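You operate a simulated robot arm through the tools that you are given. There is no shell and no other tool. Be economical: measure what you need, move in short steps, check, and stop when the job is done.

The job below is to be done with a simulated robot arm. You get a single attempt, and the scene is never put back.

JOB
Swap the golf cartridge in the console for puzzle.
Fine: console off before the swap and on again after; the old cartridge goes in the rack's empty cell.

Only the result counts: the job must be done as asked and must still hold three seconds after the hand-in. Knocking over, shifting, dropping, spilling or breaking anything else fails it.

ROBOT AND FRAMES
A 6-joint arm with a two-finger parallel gripper, fixed in place. Base frame: the origin is at the foot of the arm, x ahead of it, y to its left, z up. Readings come in mm, rad, newtons and seconds.
Its first joint turns from -1.152 to 1.152 rad. Payload 2.7 kg.
The tool frame sits at the grasp point between the pads (the TCP): z along the fingers, y along the line on which they close. The tips reach 23 mm beyond it. The gripper opens to 94 mm. The fingers are 38 mm wide and 10 mm thick; the gripper's body (54 by 96 mm) begins 39 mm behind the TCP.
Orientation is told as [roll, pitch, yaw] about the base's x, y, z axes, in that order, counted from this pose: with the fingers straight down and closing along the base's y, the tool's x points along the base's -x, its y along +y and its z along -z.

CONTROLS
- The arm moves only by the tool nudge_tool. Its argument "plan" is a list of rows, each an object (a shift or turn left out is 0, a gripper value left out holds the last) with "translation": the shift along the tool's x, y, z in units of 50 mm (1.0 is 50 mm), a list of three; "delta_rot": the turn, a rotation vector about the tool's x, y, z in units of 4 degrees (1.0 is 4 degrees), a list of three; "jaw": the gripper command, from -1 (shut) to 1 (fully open), values between in proportion. In form: [{"translation": [x, y, z], "delta_rot": [rx, ry, rz], "jaw": jaw}, ...]. A call has 1 to 8 rows; each row shifts and turns the commanded pose from where the row before left it, along the tool's axes as they then stand. A call with a number of a shift or a turn outside -1 to 1 is refused whole. Each row takes 0.2 s and may step no farther than 50 mm and 0.15 rad from the row before; otherwise, or with a gripper value out of range, the whole call is refused. Where a pose cannot be reached the arm comes as near as it can. A force on the tool above 40 N (or 10 N above the force at the start of the call, whichever is more), or a blocked arm, ends the call early, and 0.2 s more pass. The fingers move at their own pace (about 45 mm/s each) and stop on an object; they squeeze with about 24 N. The grip force told is the motor's: it shows also when the fingers shut on nothing. Time passes only in rows, and 0.2 s behind the last, so rows that do not move let the fingers close. It gives the time, the measured TCP pose, the force on the tool (base axes), the opening and the grip force at its end, in the units of the frame above (readings bear some noise).
- Cameras (640 x 400 px; columns grow to the right, rows downward): "scene" is fixed at [81.8, -457.2, 1379.5]; the picture's right is [0.56, -0.83, 0.00], its down [-0.66, -0.45, -0.60] and it looks along [0.50, 0.34, -0.80] (base axes); focal length 369 px, centre (320, 200). "wrist" rides on the gripper at [-39, 0, -44] in the tool frame; the picture's right is [0.00, -1.00, 0.00], its down [0.97, 0.00, -0.24] and it looks along [0.24, 0.00, 0.97] (tool axes); focal length 218 px, centre (320, 200). There is no depth. A picture from a camera that has moved, and an enlarged one, comes with that camera's place and axes in the base frame and with its lens.
- get_image(camera): a new picture of that camera. It takes no simulated time.
- enlarge(camera, box): a new picture of the part [left, top, right, bottom] of that camera's present view, enlarged. It takes no simulated time.
- finish_job(): hands the job in; it is judged then, once.

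Work in short steps. Places have to be worked out from the pictures, the camera data and where the tool is seen: move nearer, look again, correct. Check each grasp and each placing, and mend what went wrong. You have 120 turns and 84 pictures in all, those below and enlarged ones among them. Open the gripper and draw the arm clear of the work before you hand the job in, unless the task says otherwise; then end with one line.

The tools are called after ">>>" as name(argument=value, ...) on one line, values as JSON. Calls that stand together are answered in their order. nudge_tool: Moves the arm, as the interface text tells. Its arguments: {"type":"object","properties":{"plan":{"type":"array","items":{"type":"object","properties":{"translation":{"type":"array","items":{"type":"number"}},"delta_rot":{"type":"array","items":{"type":"number"}},"jaw":{"type":"number"}}}}},"required":["plan"]} The other tools are called the same way: get_image (camera) takes a picture; enlarge (camera, box) takes an enlarged picture of a part of a camera's view; finish_job () hands the job in.

At the start:

```text
time: 0.0
tool_pos: [286.4, -205.5, 1043.4]
tool_rot: [-0.002, -0.001, 0.001]
ft_force: [-1.0, 0.4, 0.0]
grip_width: 94.1
grip_force: 0.1
```

scene: 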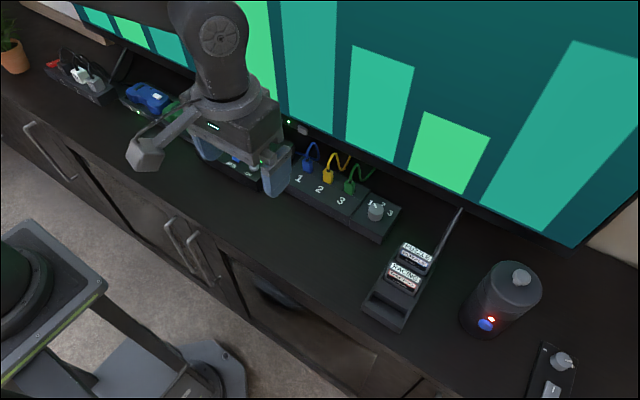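
wrist: 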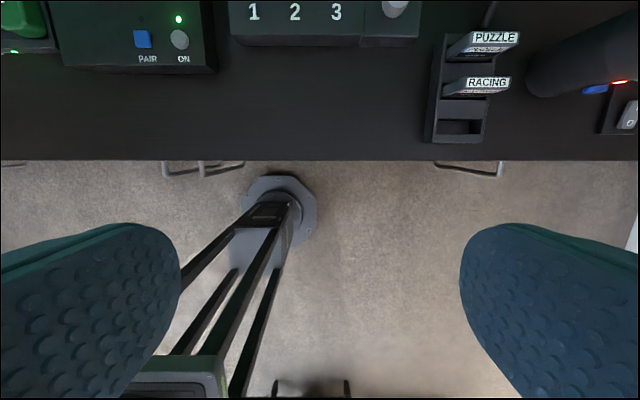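

I'll take a closer look at the scene before moving.

>>> enlarge(camera="scene", box=[100, 60, 300, 220])

>>> enlarge(camera="wrist", box=[0, 0, 240, 150])

>>> enlarge(camera="scene", box=[340, 190, 500, 340])

```text
2.50 times, centred on (200, 140) of scene
camera zoom: at [81.8, -457.2, 1379.5], right [0.56, -0.83, 0.0], down [-0.66, -0.45, -0.6], along [0.5, 0.34, -0.8], focal length 922 px, centre (620, 350)
```

zoom: 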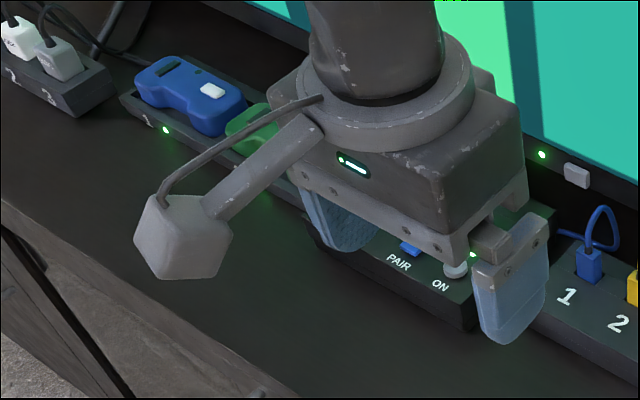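

```text
2.67 times, centred on (120, 75) of wrist
camera zoom: at [325.4, -204.1, 1089.4], right [0.0, -1.0, 0.0], down [-0.97, 0.0, 0.24], along [-0.24, 0.0, -0.97], focal length 582 px, centre (853, 533)
```

zoom: 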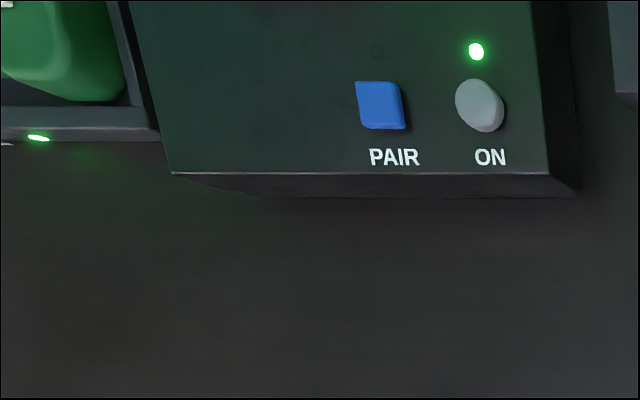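

```text
2.67 times, centred on (420, 265) of scene
camera zoom: at [81.8, -457.2, 1379.5], right [0.56, -0.83, 0.0], down [-0.66, -0.45, -0.6], along [0.5, 0.34, -0.8], focal length 984 px, centre (53, 27)
```

zoom: 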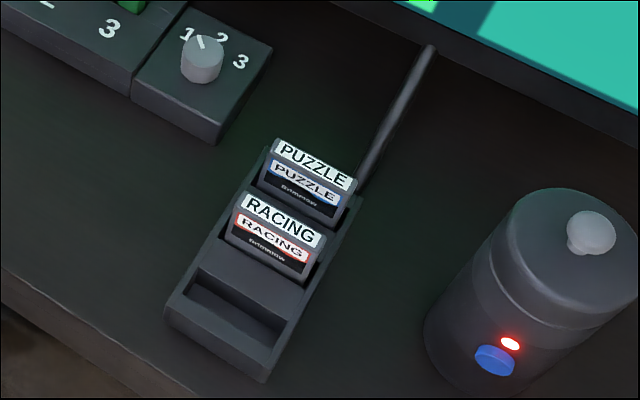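

The console's ON button seems to be near (458,-24,765) and the rack's empty cell near (354,-421,733). I'll go over the console to look closer.

>>> nudge_tool(plan=[{"translation": [-0.3, 0.72, 0.3]}, {"translation": [-0.3, 0.72, 0.3]}, {"translation": [-0.3, 0.72, 0.3]}, {"translation": [-0.3, 0.72, 0.3]}, {"translation": [-0.3, 0.72, 0.3]}])

>>> get_image(camera="wrist")

>>> get_image(camera="scene")

```text
time: 1.2
tool_pos: [360.4, -24.3, 968.8]
tool_rot: [-0.002, -0.001, -0.001]
ft_force: [0.7, 0.2, -0.6]
grip_width: 94.0
grip_force: 0.0
```

```text
78 pictures are left
camera wrist: at [400.0, -24.8, 1013.3], right [0.0, -1.0, 0.0], down [-0.97, 0.0, 0.24], along [-0.24, 0.0, -0.97], focal length 218 px, centre (320, 200)
```

wrist: 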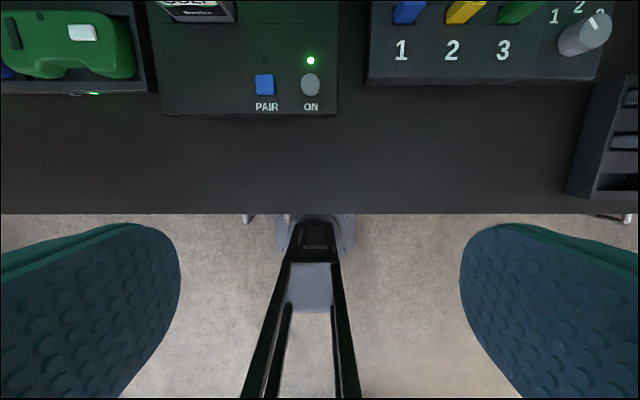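

```text
77 pictures are left
```

scene: 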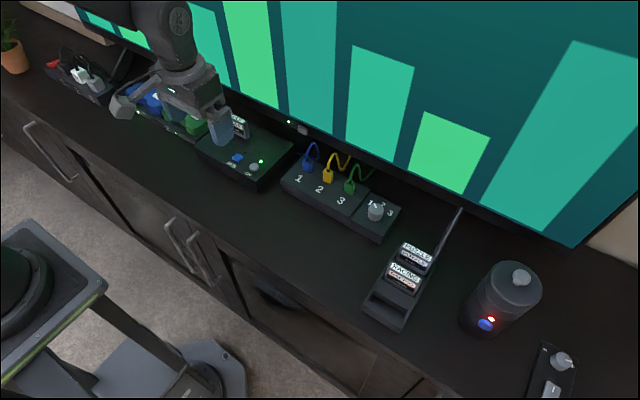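

>>> enlarge(camera="scene", box=[180, 90, 330, 200])

>>> enlarge(camera="wrist", box=[140, 0, 360, 130])

```text
3.64 times, centred on (255, 145) of scene
camera zoom: at [81.8, -457.2, 1379.5], right [0.56, -0.83, 0.0], down [-0.66, -0.45, -0.6], along [0.5, 0.34, -0.8], focal length 1342 px, centre (556, 400)
```

zoom: 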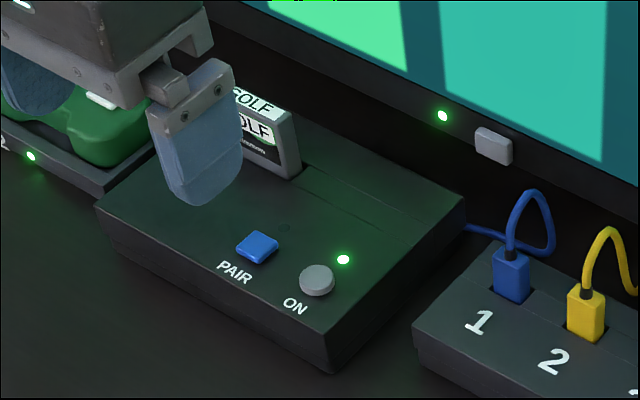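

```text
2.91 times, centred on (250, 65) of wrist
camera zoom: at [400.0, -24.8, 1013.3], right [0.0, -1.0, 0.0], down [-0.97, 0.0, 0.24], along [-0.24, 0.0, -0.97], focal length 635 px, centre (524, 593)
```

zoom: 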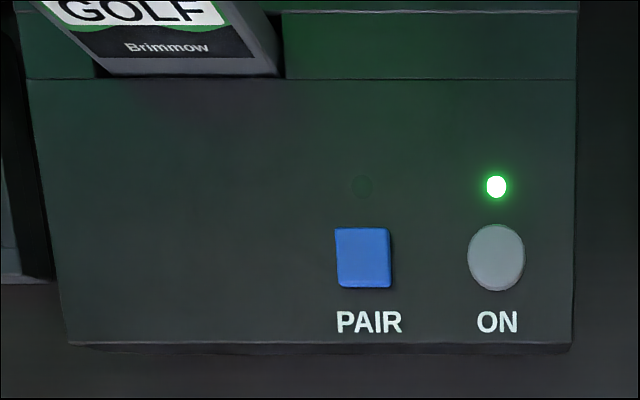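

ON button at about (464,-14,757). I'll close the fingers and hover above it.

>>> nudge_tool(plan=[{"translation": [-0.42, 0.04, 0.6], "jaw": -1}, {"translation": [-0.42, 0.04, 0.6]}, {"translation": [-0.42, 0.04, 0.6]}, {"translation": [-0.42, 0.04, 0.6]}, {"translation": [-0.42, 0.04, 0.6]}, {}])

>>> get_image(camera="wrist")

>>> enlarge(camera="scene", box=[180, 90, 330, 200])

```text
time: 2.6
tool_pos: [467.7, -13.4, 820.1]
tool_rot: [-0.001, -0.002, -0.001]
ft_force: [-0.2, 0.7, -0.1]
grip_width: 0.0
grip_force: 23.7
```

```text
74 pictures are left
camera wrist: at [506.7, -13.8, 864.8], right [0.0, -1.0, 0.0], down [-0.97, 0.0, 0.24], along [-0.24, 0.0, -0.97], focal length 218 px, centre (320, 200)
```

wrist: 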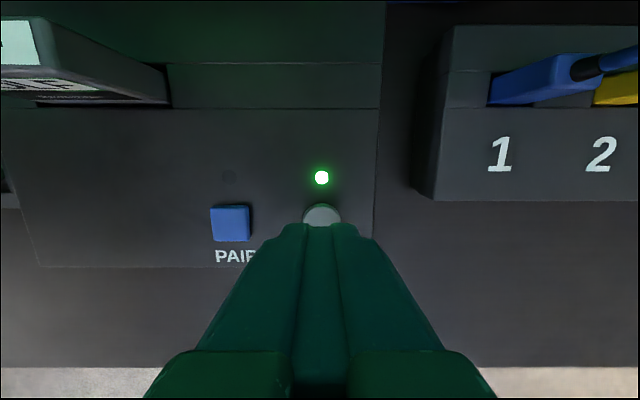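

```text
3.64 times, centred on (255, 145) of scene
camera zoom: at [81.8, -457.2, 1379.5], right [0.56, -0.83, 0.0], down [-0.66, -0.45, -0.6], along [0.5, 0.34, -0.8], focal length 1342 px, centre (556, 400)
```

zoom: 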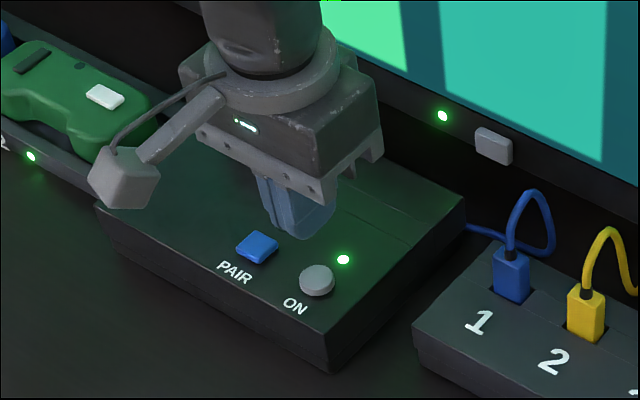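

Fingers are over the button. Lower slowly until contact.

>>> nudge_tool(plan=[{"translation": [0, 0, 0.3]}, {"translation": [0, 0, 0.2]}, {"translation": [0, 0, 0.1]}, {"translation": [0, 0, 0.04]}, {"translation": [0, 0, 0.04]}])

>>> enlarge(camera="scene", box=[180, 90, 330, 200])

```text
time: 3.8
tool_pos: [465.3, -14.1, 784.8]
tool_rot: [-0.002, 0.0, 0.002]
ft_force: [0.2, -0.3, -0.2]
grip_width: 0.0
grip_force: 24.0
```

```text
3.64 times, centred on (255, 145) of scene
camera zoom: at [81.8, -457.2, 1379.5], right [0.56, -0.83, 0.0], down [-0.66, -0.45, -0.6], along [0.5, 0.34, -0.8], focal length 1342 px, centre (556, 400)
```

zoom: 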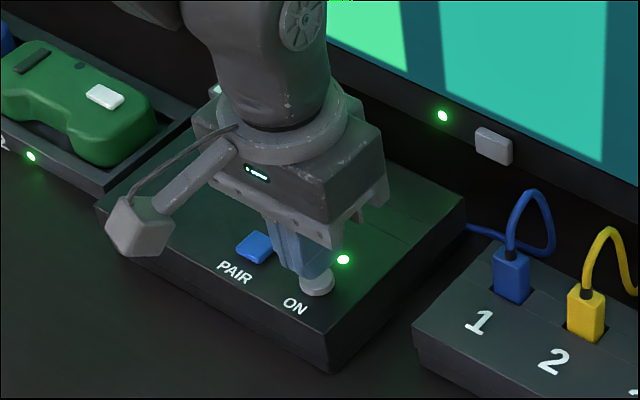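

Tip is about 5 mm above the button and slightly too far forward; I'll shift back and lower in small steps.

>>> nudge_tool(plan=[{"translation": [0.1, -0.04, 0]}, {"translation": [0, 0, 0.04]}, {"translation": [0, 0, 0.04]}, {"translation": [0, 0, 0.04]}, {"translation": [0, 0, 0.03]}])

>>> enlarge(camera="scene", box=[180, 90, 330, 200])

```text
time: 5.0
tool_pos: [461.5, -17.7, 778.3]
tool_rot: [-0.001, -0.001, 0.001]
ft_force: [0.4, 0.3, 0.2]
grip_width: 0.0
grip_force: 24.1
```

```text
3.64 times, centred on (255, 145) of scene
camera zoom: at [81.8, -457.2, 1379.5], right [0.56, -0.83, 0.0], down [-0.66, -0.45, -0.6], along [0.5, 0.34, -0.8], focal length 1342 px, centre (556, 400)
```

zoom: 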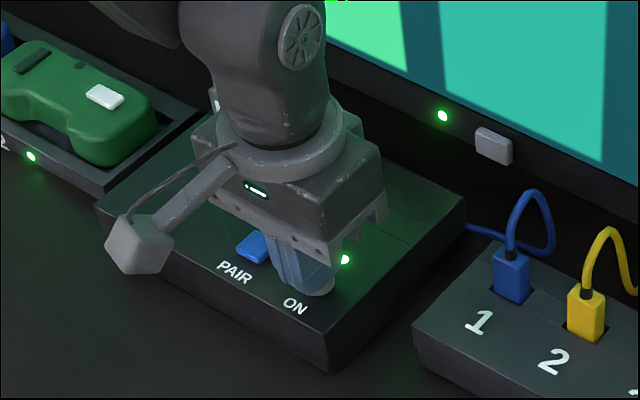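

>>> nudge_tool(plan=[{"translation": [0, 0, 0.02]}, {"translation": [0, 0, 0.02]}, {"translation": [0, 0, 0.02]}])

>>> enlarge(camera="scene", box=[180, 90, 330, 200])

```text
time: 5.8
tool_pos: [461.7, -15.9, 775.2]
tool_rot: [-0.004, 0.0, 0.001]
ft_force: [0.3, -0.4, 0.2]
grip_width: 0.0
grip_force: 23.9
```

```text
3.64 times, centred on (255, 145) of scene
camera zoom: at [81.8, -457.2, 1379.5], right [0.56, -0.83, 0.0], down [-0.66, -0.45, -0.6], along [0.5, 0.34, -0.8], focal length 1342 px, centre (556, 400)
```

zoom: 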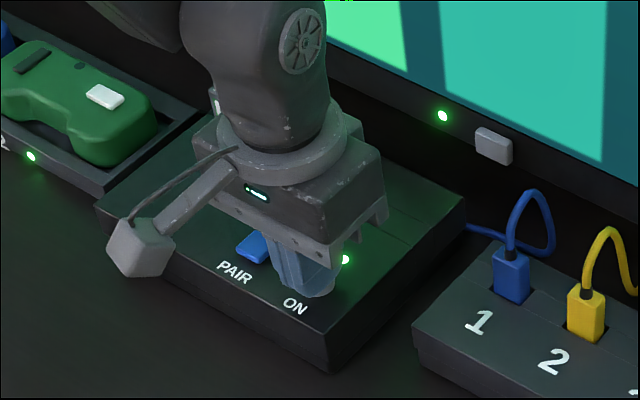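

>>> nudge_tool(plan=[{"translation": [0, 0, 0.02]}, {"translation": [0, 0, 0.02]}, {"translation": [0, 0, 0.02]}])

>>> get_image(camera="wrist")

```text
time: 6.6
tool_pos: [461.1, -15.9, 772.5]
tool_rot: [-0.002, -0.006, -0.001]
ft_force: [0.3, 1.0, 1.5]
grip_width: 0.1
grip_force: 23.6
```

```text
69 pictures are left
camera wrist: at [500.8, -16.4, 817.3], right [0.0, -1.0, 0.0], down [-0.97, 0.0, 0.24], along [-0.24, 0.0, -0.97], focal length 218 px, centre (320, 200)
```

wrist: 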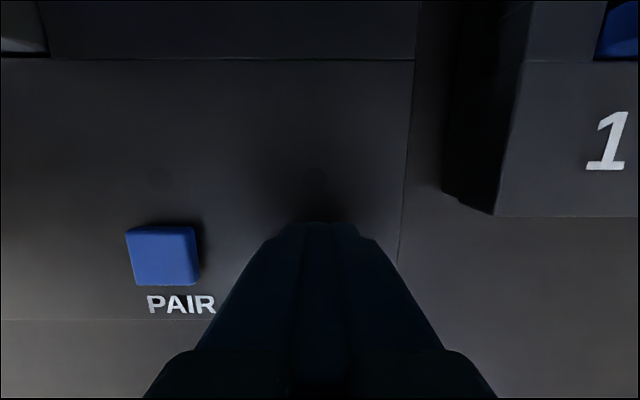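

The console LED went dark, so it's off. I'll rise clear and back away to view the cartridge.

>>> nudge_tool(plan=[{"translation": [0, 0, -0.4]}, {"translation": [0, 0, -0.8]}, {"translation": [0, 0, -0.8], "jaw": 0.2}, {"translation": [0, 0.8, -0.4]}, {"translation": [0, 0.8, 0]}, {}])

>>> get_image(camera="wrist")

>>> enlarge(camera="scene", box=[180, 90, 330, 200])

```text
time: 8.0
tool_pos: [461.2, 63.9, 892.2]
tool_rot: [-0.003, -0.002, -0.001]
ft_force: [-1.5, 0.2, 0.2]
grip_width: 56.1
grip_force: 0.0
```

```text
68 pictures are left
camera wrist: at [499.6, 64.1, 937.0], right [0.0, -1.0, 0.0], down [-0.97, 0.0, 0.24], along [-0.24, 0.0, -0.97], focal length 218 px, centre (320, 200)
```

wrist: 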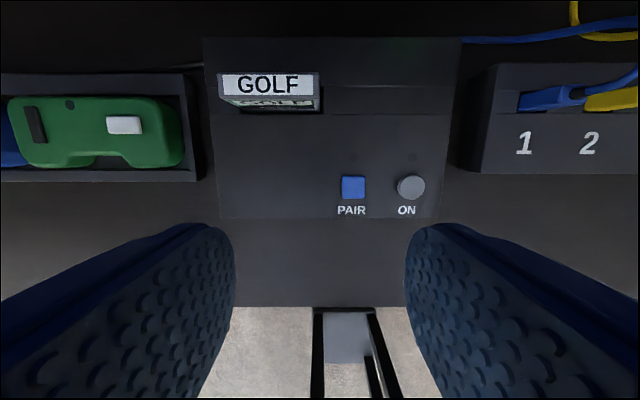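

```text
3.64 times, centred on (255, 145) of scene
camera zoom: at [81.8, -457.2, 1379.5], right [0.56, -0.83, 0.0], down [-0.66, -0.45, -0.6], along [0.5, 0.34, -0.8], focal length 1342 px, centre (556, 400)
```

zoom: 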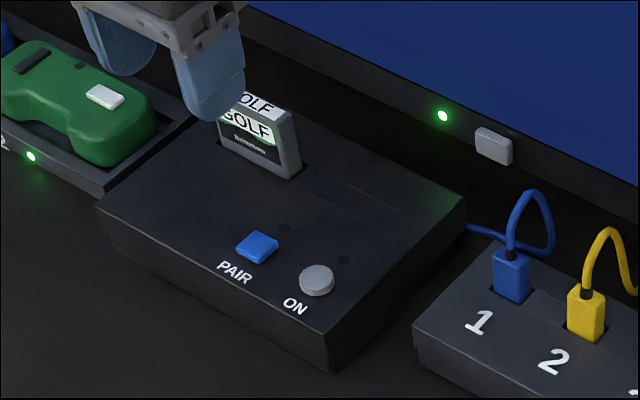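

Golf's top runs about x 528–540, y 64–122, z≈799. To judge clearance to the TV I'll tilt the tool forward 20° and look.

>>> nudge_tool(plan=[{"translation": [0.5, 0.2, 0], "delta_rot": [0, -1, 0]}, {"translation": [0.5, 0.2, 0], "delta_rot": [0, -1, 0], "jaw": 1}, {"delta_rot": [0, -1, 0]}, {"delta_rot": [0, -1, 0]}, {"delta_rot": [0, -1, 0]}, {}])

>>> get_image(camera="wrist")

>>> get_image(camera="scene")

```text
time: 9.4
tool_pos: [414.2, 78.8, 892.6]
tool_rot: [-0.017, -0.321, 0.0]
ft_force: [-0.1, -0.3, 0.4]
grip_width: 94.1
grip_force: 0.1
out of reach, approached as far as the arm can: row 5
```

```text
66 pictures are left
camera wrist: at [438.0, 80.3, 946.5], right [-0.01, -1.0, 0.02], down [-1.0, 0.0, -0.08], along [0.08, -0.02, -1.0], focal length 218 px, centre (320, 200)
```

wrist: 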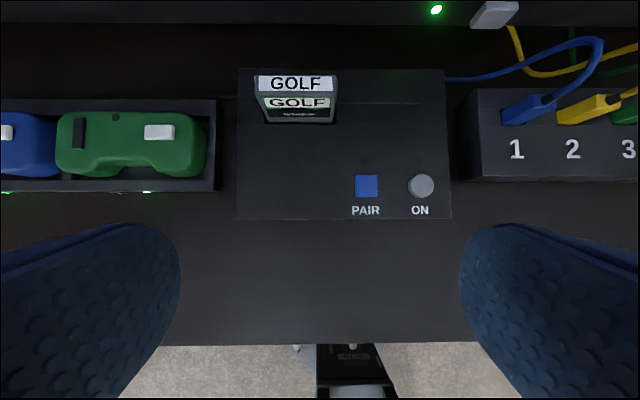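

```text
65 pictures are left
```

scene: 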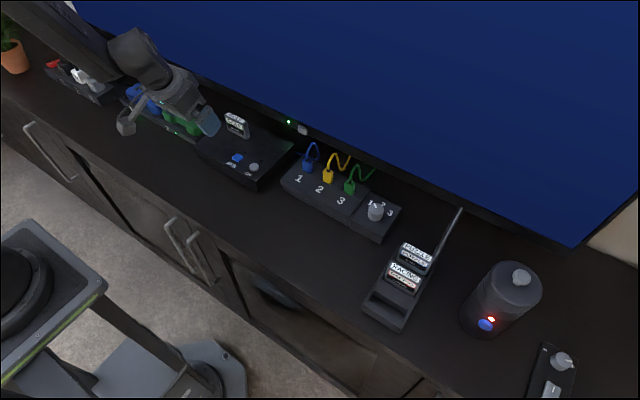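

TV bezel front is at about x=601 (bottom z≈774), so there's room. I'll reduce the tilt to ~10° and read the pose.

>>> nudge_tool(plan=[{"translation": [-0.5, 0.3, 0], "delta_rot": [0, 1, 0]}, {"translation": [-0.5, 0, 0], "delta_rot": [0, 1, 0]}, {"translation": [-0.5, 0, 0]}])

```text
time: 10.2
tool_pos: [486.1, 94.4, 912.4]
tool_rot: [-0.001, -0.209, 0.002]
ft_force: [-0.2, 0.2, -0.4]
grip_width: 93.7
grip_force: 0.0
```

>>> nudge_tool(plan=[{"translation": [-0.31, 0, 0.85]}, {"translation": [-0.31, 0, 0.85]}, {}])

>>> get_image(camera="wrist")

>>> enlarge(camera="scene", box=[180, 90, 330, 200])

```text
time: 11.0
tool_pos: [534.7, 94.0, 835.1]
tool_rot: [-0.003, -0.213, -0.001]
ft_force: [0.0, -1.5, -0.9]
grip_width: 94.1
grip_force: 0.1
```

```text
64 pictures are left
camera wrist: at [564.5, 94.4, 887.6], right [0.0, -1.0, 0.0], down [-1.0, 0.0, 0.03], along [-0.03, 0.0, -1.0], focal length 218 px, centre (320, 200)
```

wrist: 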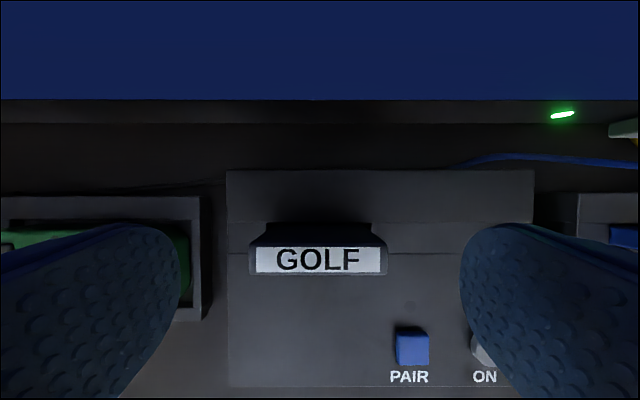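

```text
3.64 times, centred on (255, 145) of scene
camera zoom: at [81.8, -457.2, 1379.5], right [0.56, -0.83, 0.0], down [-0.66, -0.45, -0.6], along [0.5, 0.34, -0.8], focal length 1342 px, centre (556, 400)
```

zoom: 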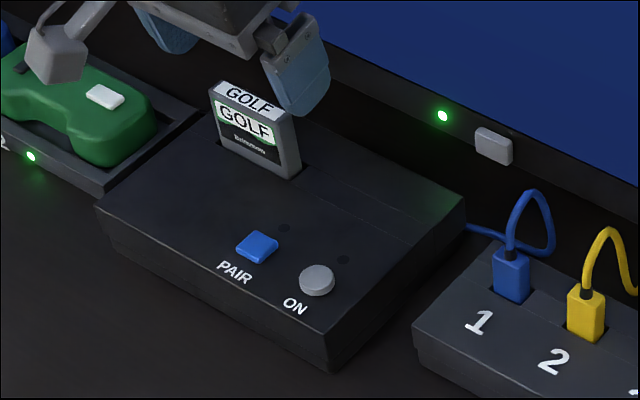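

Gripper is centred on golf in y. Lower straight down 50 mm around it.

>>> nudge_tool(plan=[{"translation": [0.095, 0, 0.49]}, {"translation": [0.095, 0, 0.49]}, {}])

>>> enlarge(camera="scene", box=[180, 90, 330, 200])

>>> get_image(camera="wrist")

```text
time: 11.8
tool_pos: [534.6, 95.2, 786.0]
tool_rot: [0.0, -0.211, 0.002]
ft_force: [-0.7, -0.4, 0.0]
grip_width: 93.7
grip_force: 0.1
```

```text
3.64 times, centred on (255, 145) of scene
camera zoom: at [81.8, -457.2, 1379.5], right [0.56, -0.83, 0.0], down [-0.66, -0.45, -0.6], along [0.5, 0.34, -0.8], focal length 1342 px, centre (556, 400)
```

zoom: 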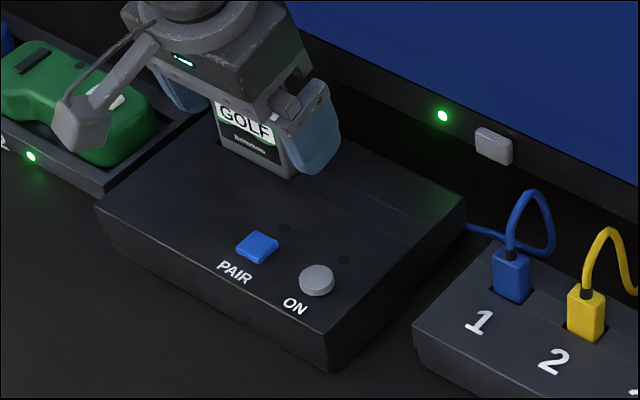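

```text
61 pictures are left
camera wrist: at [564.7, 94.7, 837.6], right [0.0, -1.0, 0.0], down [-1.0, 0.0, 0.03], along [-0.03, 0.0, -1.0], focal length 218 px, centre (320, 200)
```

wrist: 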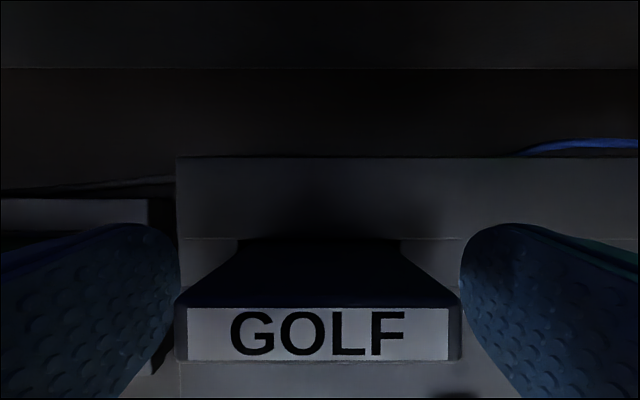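

Golf is well between the pads. Close.

>>> nudge_tool(plan=[{"jaw": -1}, {}, {}, {}])

```text
time: 12.8
tool_pos: [536.3, 94.6, 785.4]
tool_rot: [-0.002, -0.211, 0.003]
ft_force: [-0.1, 0.6, 0.7]
grip_width: 61.1
grip_force: 23.7
```

Gripped at 61 mm. Lift straight up.

>>> nudge_tool(plan=[{"translation": [-0.042, 0, -0.195]}, {"translation": [-0.042, 0, -0.195]}, {"translation": [-0.042, 0, -0.195]}, {"translation": [-0.042, 0, -0.195]}, {"translation": [-0.042, 0, -0.195]}])

>>> enlarge(camera="scene", box=[180, 90, 330, 200])

>>> get_image(camera="wrist")

```text
time: 14.0
tool_pos: [535.3, 96.0, 836.2]
tool_rot: [-0.002, -0.211, 0.001]
ft_force: [0.2, -0.1, -1.2]
grip_width: 61.2
grip_force: 24.4
```

```text
3.64 times, centred on (255, 145) of scene
camera zoom: at [81.8, -457.2, 1379.5], right [0.56, -0.83, 0.0], down [-0.66, -0.45, -0.6], along [0.5, 0.34, -0.8], focal length 1342 px, centre (556, 400)
```

zoom: 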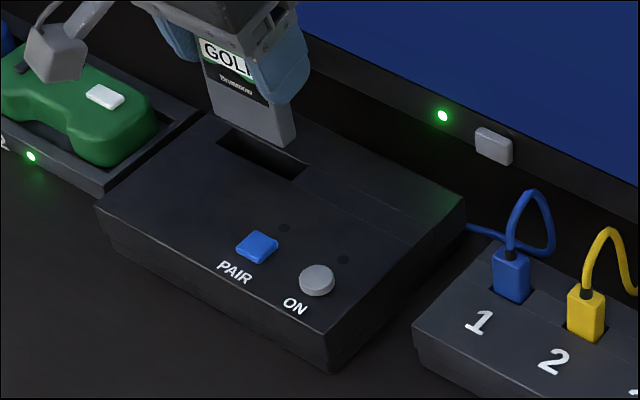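

```text
59 pictures are left
camera wrist: at [564.9, 95.0, 888.2], right [0.0, -1.0, 0.0], down [-1.0, 0.0, 0.03], along [-0.03, 0.0, -1.0], focal length 218 px, centre (320, 200)
```

wrist: 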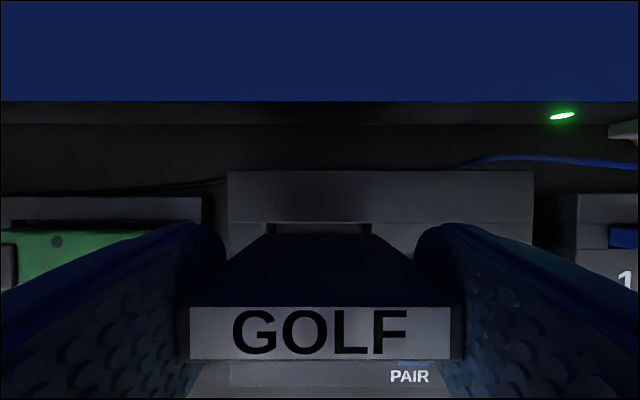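

Golf is free (bottom ≈67 mm under the TCP). I'll raise, pull back and travel toward the rack.

>>> nudge_tool(plan=[{"translation": [-0.1, 0, -0.5]}, {"translation": [0.5, 0, -0.5]}, {"translation": [0.8, 0, -0.4]}, {"translation": [0.8, 0, -0.36]}, {"translation": [0, -0.95, 0]}, {"translation": [0, -0.95, 0]}, {"translation": [0, -0.95, 0]}, {"translation": [0, -0.95, 0]}])

>>> nudge_tool(plan=[{"translation": [0, -0.95, 0]}, {"translation": [0, -0.95, 0]}, {"translation": [0, -0.95, 0]}, {}])

>>> get_image(camera="wrist")

>>> get_image(camera="scene")

```text
time: 15.8
tool_pos: [419.4, -95.6, 901.4]
tool_rot: [-0.003, -0.211, 0.002]
ft_force: [-0.4, 0.8, -0.2]
grip_width: 61.3
grip_force: 24.0
```

```text
time: 16.8
tool_pos: [419.2, -238.2, 899.9]
tool_rot: [0.0, -0.211, 0.001]
ft_force: [-0.1, 0.8, 0.0]
grip_width: 61.4
grip_force: 24.0
```

```text
58 pictures are left
camera wrist: at [448.6, -237.9, 952.9], right [0.0, -1.0, 0.0], down [-1.0, 0.0, 0.03], along [-0.03, 0.0, -1.0], focal length 218 px, centre (320, 200)
```

wrist: 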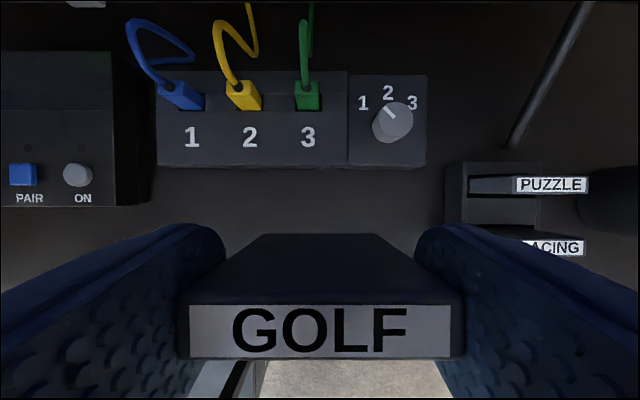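

```text
57 pictures are left
```

scene: 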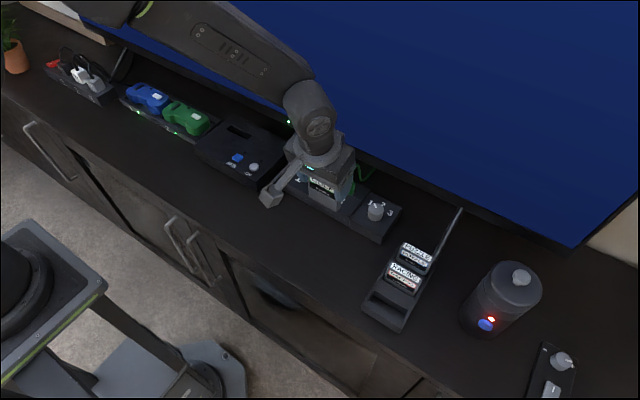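

Puzzle's top is near (455,-418,784) and racing's near (408,-419). I'll move so the empty cell comes in view beside the held cartridge.

>>> nudge_tool(plan=[{"translation": [0.61, -0.61, -0.133]}, {"translation": [0.61, -0.61, -0.133]}, {"translation": [0.61, -0.61, -0.133]}, {}])

>>> get_image(camera="wrist")

>>> get_image(camera="scene")

```text
time: 17.8
tool_pos: [326.8, -329.4, 902.5]
tool_rot: [-0.002, -0.21, 0.001]
ft_force: [0.7, -0.2, 0.6]
grip_width: 61.2
grip_force: 24.0
```

```text
56 pictures are left
camera wrist: at [355.4, -329.3, 953.4], right [0.0, -1.0, 0.0], down [-1.0, 0.0, 0.03], along [-0.03, 0.0, -1.0], focal length 218 px, centre (320, 200)
```

wrist: 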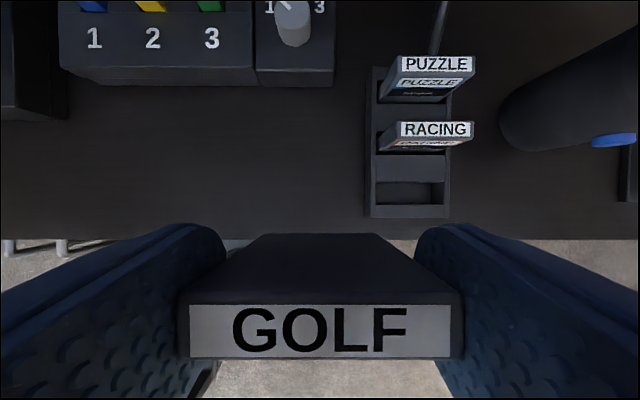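

```text
55 pictures are left
```

scene: 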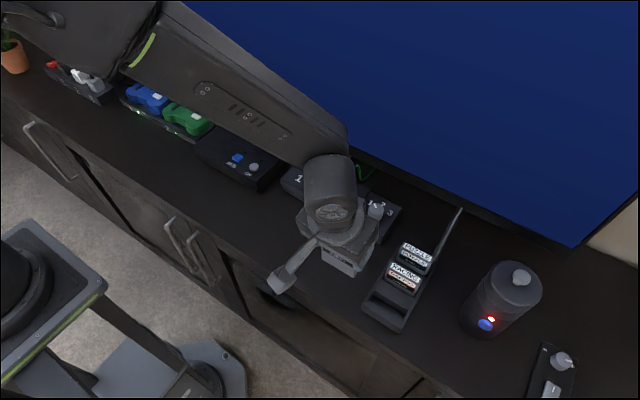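

>>> enlarge(camera="wrist", box=[350, 30, 500, 230])

>>> enlarge(camera="scene", box=[350, 220, 450, 340])

```text
2.00 times, centred on (425, 130) of wrist
camera zoom: at [355.4, -329.3, 953.4], right [0.0, -1.0, 0.0], down [-1.0, 0.0, 0.03], along [-0.03, 0.0, -1.0], focal length 436 px, centre (110, 340)
```

zoom: 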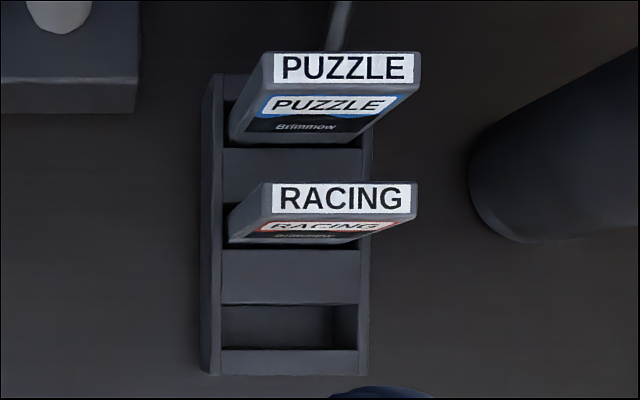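

```text
3.33 times, centred on (400, 280) of scene
camera zoom: at [81.8, -457.2, 1379.5], right [0.56, -0.83, 0.0], down [-0.66, -0.45, -0.6], along [0.5, 0.34, -0.8], focal length 1230 px, centre (53, -67)
```

zoom: 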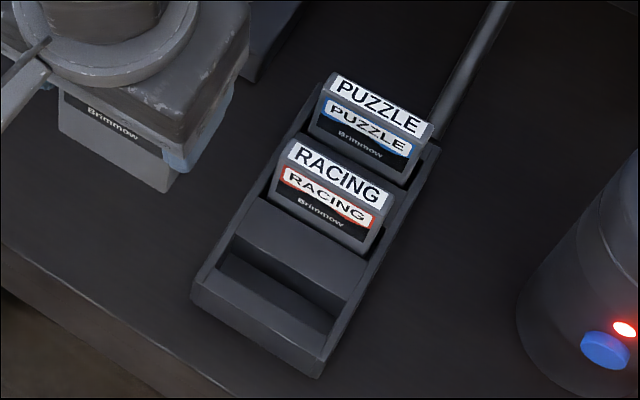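

Empty cell's opening: x 344–367, y −385…−453, rim z≈736; cell centre (355,-419). I'll bring golf above it.

>>> nudge_tool(plan=[{"translation": [-0.1, -0.6, 0.2]}, {"translation": [-0.1, -0.6, 0.5]}, {"translation": [-0.1, -0.59, 0.64]}, {}])

>>> get_image(camera="wrist")

>>> enlarge(camera="scene", box=[350, 220, 450, 340])

```text
time: 18.8
tool_pos: [356.5, -419.6, 838.6]
tool_rot: [-0.002, -0.211, 0.002]
ft_force: [-0.4, -0.1, -0.9]
grip_width: 61.3
grip_force: 23.8
```

```text
52 pictures are left
camera wrist: at [384.7, -420.1, 891.0], right [0.0, -1.0, 0.0], down [-1.0, 0.0, 0.03], along [-0.03, 0.0, -1.0], focal length 218 px, centre (320, 200)
```

wrist: 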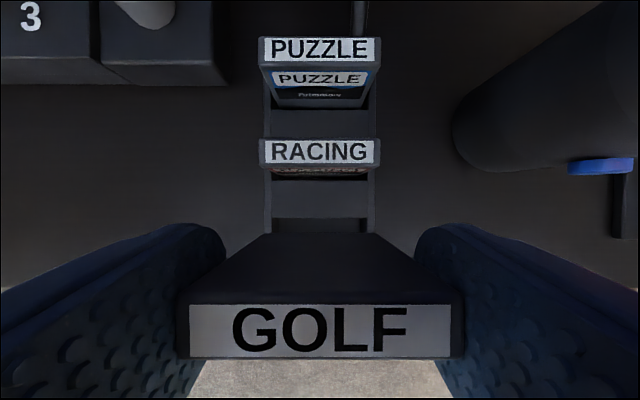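

```text
3.33 times, centred on (400, 280) of scene
camera zoom: at [81.8, -457.2, 1379.5], right [0.56, -0.83, 0.0], down [-0.66, -0.45, -0.6], along [0.5, 0.34, -0.8], focal length 1230 px, centre (53, -67)
```

zoom: 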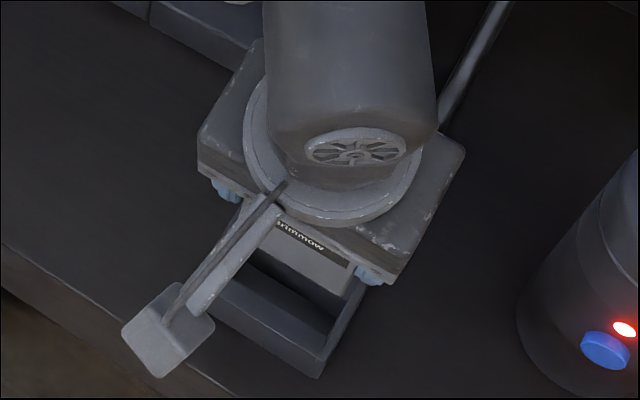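

Aligned. Lower into the cell in steps, watching the force.

>>> nudge_tool(plan=[{"translation": [0.055, 0, 0.215]}, {"translation": [0.0465, 0, 0.215]}, {"translation": [0.0465, 0, 0.215]}, {"translation": [0.0465, 0, 0.215]}])

>>> enlarge(camera="scene", box=[350, 220, 450, 340])

```text
time: 19.8
tool_pos: [355.9, -419.0, 794.2]
tool_rot: [-0.002, -0.211, 0.0]
ft_force: [0.5, 0.5, 0.1]
grip_width: 61.4
grip_force: 23.8
```

```text
3.33 times, centred on (400, 280) of scene
camera zoom: at [81.8, -457.2, 1379.5], right [0.56, -0.83, 0.0], down [-0.66, -0.45, -0.6], along [0.5, 0.34, -0.8], focal length 1230 px, centre (53, -67)
```

zoom: 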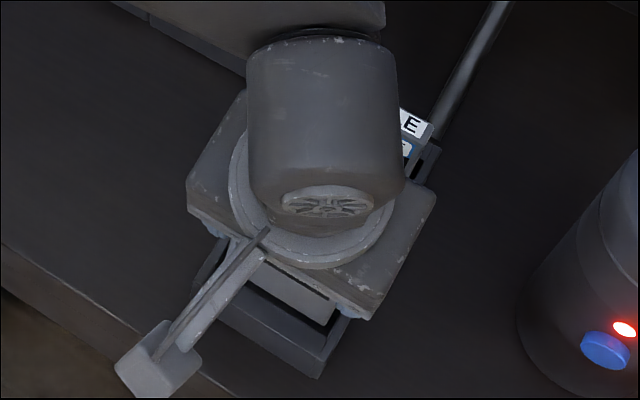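

>>> nudge_tool(plan=[{"translation": [0.017, 0, 0.078]}, {"translation": [0.017, 0, 0.078]}, {"translation": [0.017, 0, 0.078]}])

>>> get_image(camera="wrist")

```text
time: 20.6
tool_pos: [354.5, -419.3, 782.9]
tool_rot: [0.0, -0.213, 0.003]
ft_force: [-0.5, 0.2, -0.7]
grip_width: 61.3
grip_force: 24.4
```

```text
49 pictures are left
camera wrist: at [384.0, -419.3, 835.3], right [0.0, -1.0, 0.0], down [-1.0, 0.0, 0.03], along [-0.03, 0.0, -1.0], focal length 218 px, centre (320, 200)
```

wrist: 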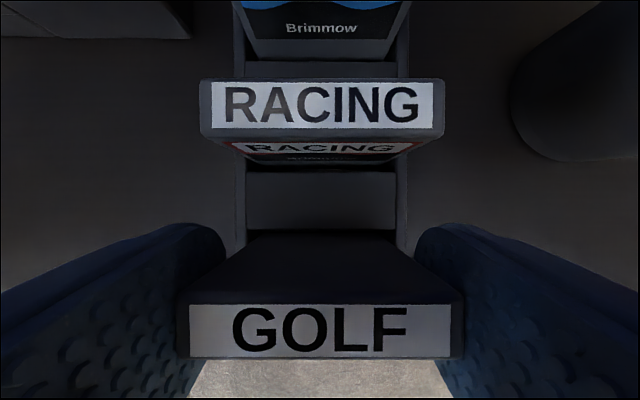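

Racing's top is ~7 mm lower than golf's; continue down in 1.5 mm steps until contact.

>>> nudge_tool(plan=[{"translation": [0.0065, 0, 0.03]}, {"translation": [0.0065, 0, 0.03]}, {"translation": [0.0065, 0, 0.03]}, {"translation": [0.0065, 0, 0.03]}])

>>> get_image(camera="wrist")

```text
time: 21.6
tool_pos: [354.1, -419.9, 776.7]
tool_rot: [-0.001, -0.21, 0.001]
ft_force: [-1.2, 0.3, -0.9]
grip_width: 61.3
grip_force: 24.4
```

```text
48 pictures are left
camera wrist: at [383.8, -419.0, 829.1], right [0.0, -1.0, 0.0], down [-1.0, 0.0, 0.03], along [-0.03, 0.0, -1.0], focal length 218 px, centre (320, 200)
```

wrist: 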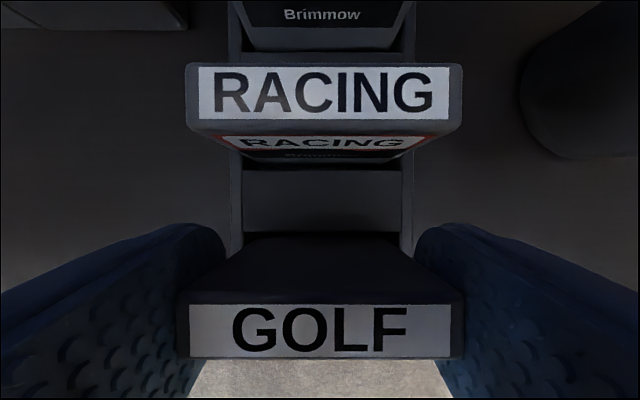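

>>> nudge_tool(plan=[{"translation": [0.0042, 0, 0.02]}, {"translation": [0.0042, 0, 0.02]}, {"translation": [0.0042, 0, 0.02]}])

```text
time: 22.4
tool_pos: [355.3, -420.3, 774.9]
tool_rot: [-0.003, -0.211, 0.002]
ft_force: [0.4, 0.2, -0.8]
grip_width: 61.3
grip_force: 23.1
```

>>> nudge_tool(plan=[{"translation": [0.0042, 0, 0.02]}, {"translation": [0.0042, 0, 0.02]}])

>>> get_image(camera="wrist")

```text
time: 23.0
tool_pos: [354.6, -420.1, 772.6]
tool_rot: [-0.003, -0.211, 0.003]
ft_force: [-2.7, 3.1, 8.2]
grip_width: 61.4
grip_force: 23.5
```

```text
47 pictures are left
camera wrist: at [384.2, -419.4, 825.5], right [0.0, -1.0, 0.0], down [-1.0, 0.0, 0.03], along [-0.03, 0.0, -1.0], focal length 218 px, centre (320, 200)
```

wrist: 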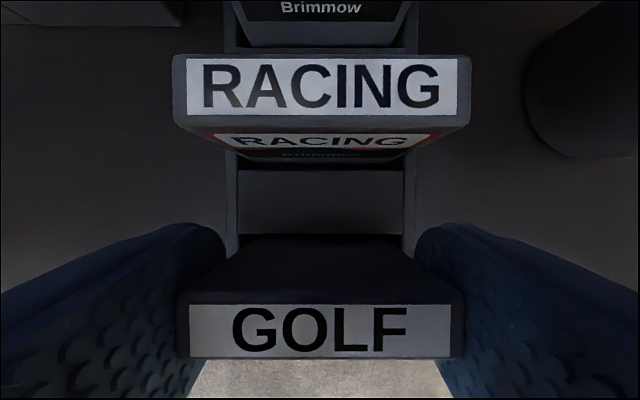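

Contact felt (8 N) and its top is level with racing's: seated. Release and rise straight up.

>>> nudge_tool(plan=[{"jaw": 0.6}, {}, {}])

>>> nudge_tool(plan=[{"translation": [-0.042, 0, -0.195]}, {"translation": [-0.084, 0, -0.39]}, {"translation": [-0.126, 0, -0.6]}, {"translation": [-0.126, 0, -0.6]}, {}])

>>> get_image(camera="wrist")

>>> get_image(camera="scene")

```text
time: 23.8
tool_pos: [355.0, -418.9, 772.7]
tool_rot: [-0.003, -0.21, 0.003]
ft_force: [0.5, 0.6, -0.1]
grip_width: 75.1
grip_force: 0.1
```

```text
time: 25.0
tool_pos: [354.4, -419.5, 863.7]
tool_rot: [0.0, -0.212, 0.003]
ft_force: [0.3, 0.2, 0.8]
grip_width: 75.0
grip_force: 0.0
```

```text
46 pictures are left
camera wrist: at [384.3, -419.2, 914.9], right [0.0, -1.0, 0.0], down [-1.0, 0.0, 0.03], along [-0.03, 0.0, -1.0], focal length 218 px, centre (320, 200)
```

wrist: 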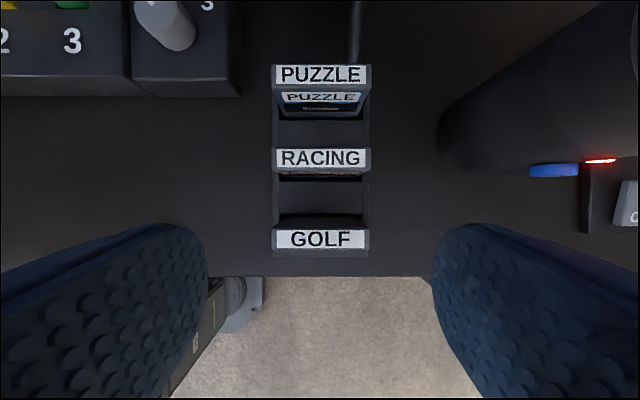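

```text
45 pictures are left
```

scene: 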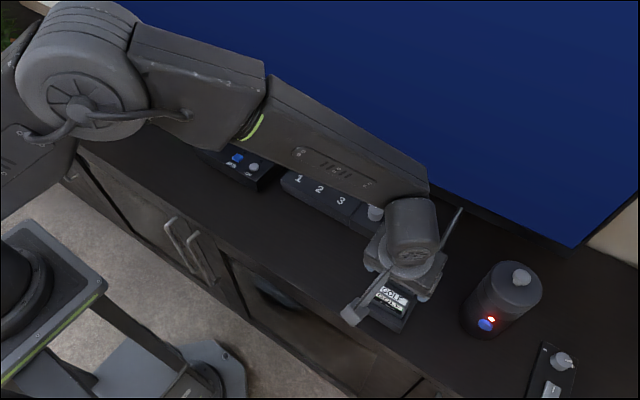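

Golf sits properly in the cell. Now move above puzzle at (456,-419), checking reach.

>>> nudge_tool(plan=[{"translation": [-0.66, 0, 0.14], "jaw": 1}, {"translation": [-0.66, 0, 0.14]}, {"translation": [-0.66, 0, 0.14]}, {}])

>>> get_image(camera="wrist")

```text
time: 26.0
tool_pos: [455.7, -418.6, 863.5]
tool_rot: [-0.002, -0.21, 0.002]
ft_force: [-0.7, -0.7, 0.3]
grip_width: 93.9
grip_force: 0.1
```

```text
44 pictures are left
camera wrist: at [485.0, -419.1, 916.0], right [0.0, -1.0, 0.0], down [-1.0, 0.0, 0.03], along [-0.03, 0.0, -1.0], focal length 218 px, centre (320, 200)
```

wrist: 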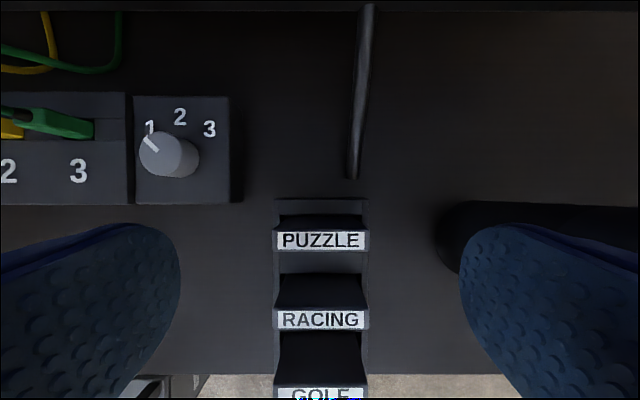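

Puzzle shows the same offset golf had, so straight down 90 mm to z≈773.

>>> nudge_tool(plan=[{"translation": [0.096, -0.005, 0.443]}, {"translation": [0.096, -0.005, 0.443]}, {"translation": [0.096, -0.005, 0.443]}, {}])

>>> get_image(camera="wrist")

>>> get_image(camera="scene")

```text
time: 27.0
tool_pos: [455.6, -419.2, 795.1]
tool_rot: [-0.003, -0.21, 0.003]
ft_force: [0.9, 0.2, -0.6]
grip_width: 94.0
grip_force: 0.1
```

```text
43 pictures are left
camera wrist: at [484.2, -419.5, 847.3], right [0.0, -1.0, 0.0], down [-1.0, 0.0, 0.03], along [-0.03, 0.0, -1.0], focal length 218 px, centre (320, 200)
```

wrist: 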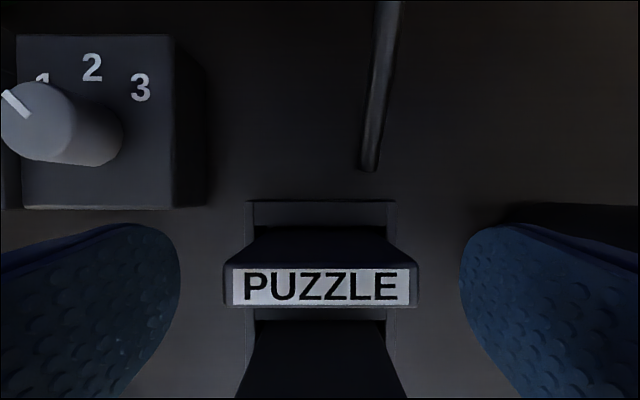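

```text
42 pictures are left
```

scene: 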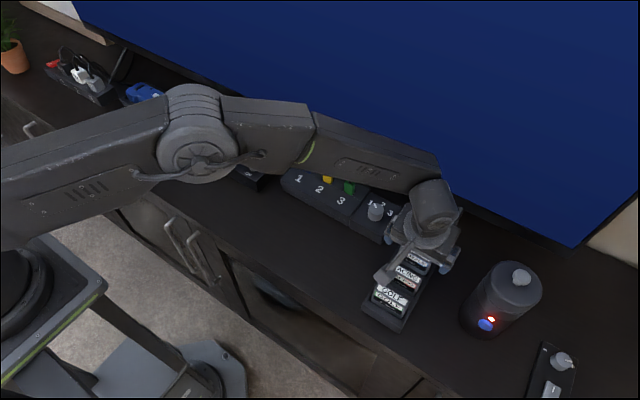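

The wrist attachment clears the other cartridges by a few cm. Lower the remaining 22 mm and close.

>>> nudge_tool(plan=[{"translation": [0.048, 0, 0.215]}, {"translation": [0.048, -0.01, 0.215]}, {}])

>>> get_image(camera="wrist")

>>> enlarge(camera="scene", box=[350, 180, 480, 340])

```text
time: 27.8
tool_pos: [454.6, -420.8, 773.4]
tool_rot: [-0.002, -0.21, 0.003]
ft_force: [0.1, 0.2, 0.5]
grip_width: 94.2
grip_force: 0.2
```

```text
41 pictures are left
camera wrist: at [484.5, -420.3, 825.7], right [0.0, -1.0, 0.0], down [-1.0, 0.0, 0.03], along [-0.03, 0.0, -1.0], focal length 218 px, centre (320, 200)
```

wrist: 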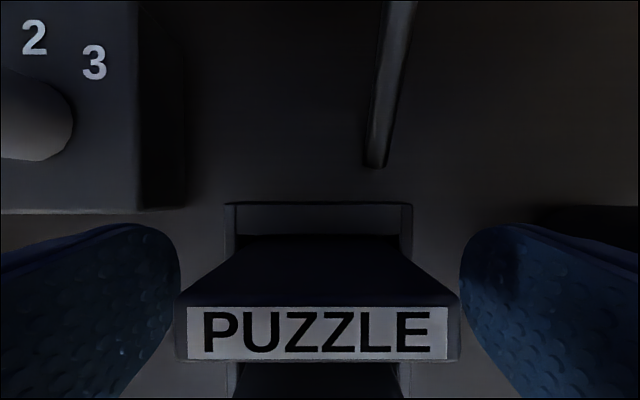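

```text
2.50 times, centred on (415, 260) of scene
camera zoom: at [81.8, -457.2, 1379.5], right [0.56, -0.83, 0.0], down [-0.66, -0.45, -0.6], along [0.5, 0.34, -0.8], focal length 922 px, centre (82, 50)
```

zoom: 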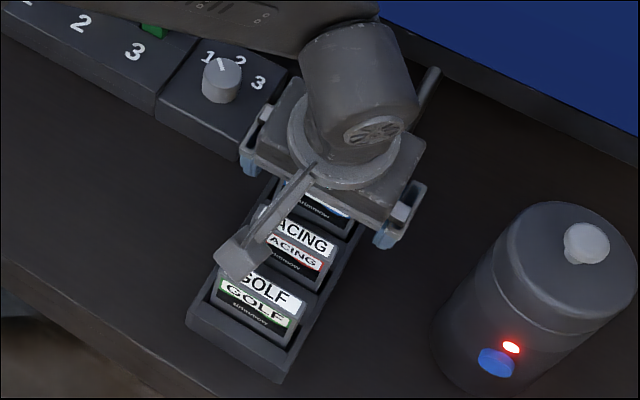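

Puzzle is centred; close and lift.

>>> nudge_tool(plan=[{"jaw": -1}, {}, {}, {}])

>>> nudge_tool(plan=[{"translation": [-0.042, 0, -0.195]}, {"translation": [-0.042, 0, -0.195]}, {"translation": [-0.042, 0, -0.195]}, {"translation": [-0.084, 0, -0.39]}, {"translation": [-0.126, 0, -0.6]}, {"translation": [-0.126, 0, -0.6]}, {}])

>>> get_image(camera="wrist")

>>> enlarge(camera="scene", box=[350, 180, 480, 340])

```text
time: 28.8
tool_pos: [455.0, -421.7, 773.5]
tool_rot: [-0.002, -0.213, 0.002]
ft_force: [0.2, 0.6, 1.1]
grip_width: 61.5
grip_force: 24.2
```

```text
time: 30.4
tool_pos: [455.0, -420.5, 885.6]
tool_rot: [-0.003, -0.21, 0.002]
ft_force: [-0.2, -1.0, 0.2]
grip_width: 61.4
grip_force: 24.4
```

```text
39 pictures are left
camera wrist: at [484.3, -420.1, 937.0], right [0.0, -1.0, 0.0], down [-1.0, 0.0, 0.03], along [-0.03, 0.0, -1.0], focal length 218 px, centre (320, 200)
```

wrist: 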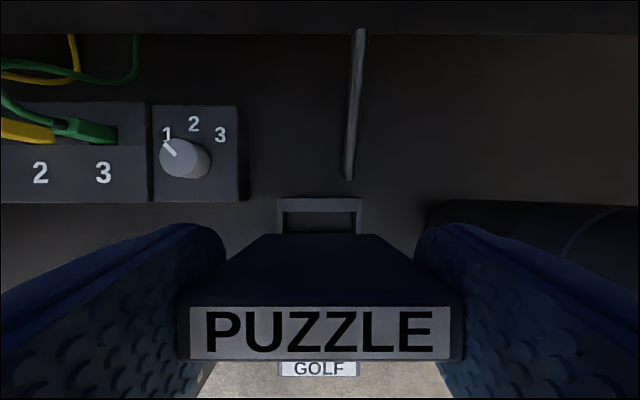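

```text
2.50 times, centred on (415, 260) of scene
camera zoom: at [81.8, -457.2, 1379.5], right [0.56, -0.83, 0.0], down [-0.66, -0.45, -0.6], along [0.5, 0.34, -0.8], focal length 922 px, centre (82, 50)
```

zoom: 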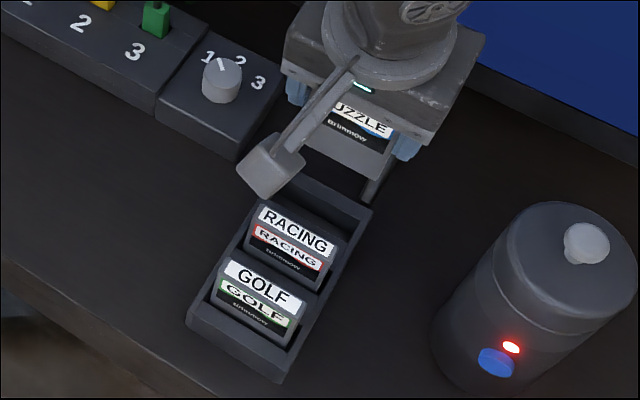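

Puzzle held just as golf was. Travel back to the console.

>>> nudge_tool(plan=[{"translation": [0.43, 0.6, -0.4]}, {"translation": [0, 0.95, 0]}, {"translation": [0, 0.95, 0]}, {"translation": [0, 0.95, 0]}, {"translation": [0, 0.95, 0]}, {"translation": [0, 0.95, 0]}, {"translation": [0, 0.95, 0]}, {"translation": [0, 0.95, 0]}])

>>> nudge_tool(plan=[{"translation": [0, 0.95, 0]}, {"translation": [0, 0.95, 0]}, {"translation": [0, 0.95, 0]}, {"translation": [0, 0.21, 0]}, {}])

>>> get_image(camera="wrist")

```text
time: 32.2
tool_pos: [428.5, -58.4, 899.7]
tool_rot: [-0.003, -0.212, 0.001]
ft_force: [0.3, -0.1, -0.2]
grip_width: 61.3
grip_force: 23.9
```

```text
time: 33.4
tool_pos: [429.3, 96.0, 899.1]
tool_rot: [-0.002, -0.211, 0.002]
ft_force: [-0.5, -1.0, -0.8]
grip_width: 61.0
grip_force: 24.4
```

```text
37 pictures are left
camera wrist: at [458.6, 96.2, 951.6], right [0.0, -1.0, 0.0], down [-1.0, 0.0, 0.03], along [-0.03, 0.0, -1.0], focal length 218 px, centre (320, 200)
```

wrist: 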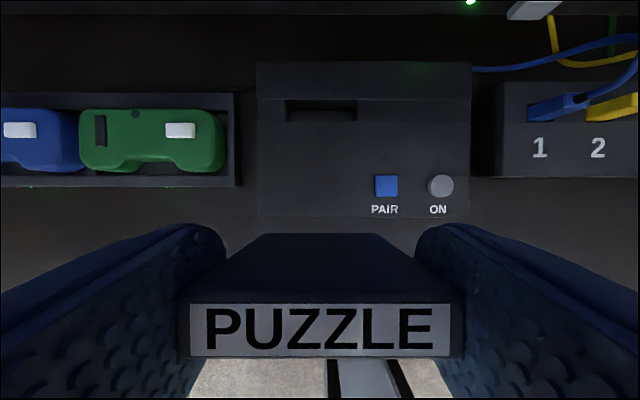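

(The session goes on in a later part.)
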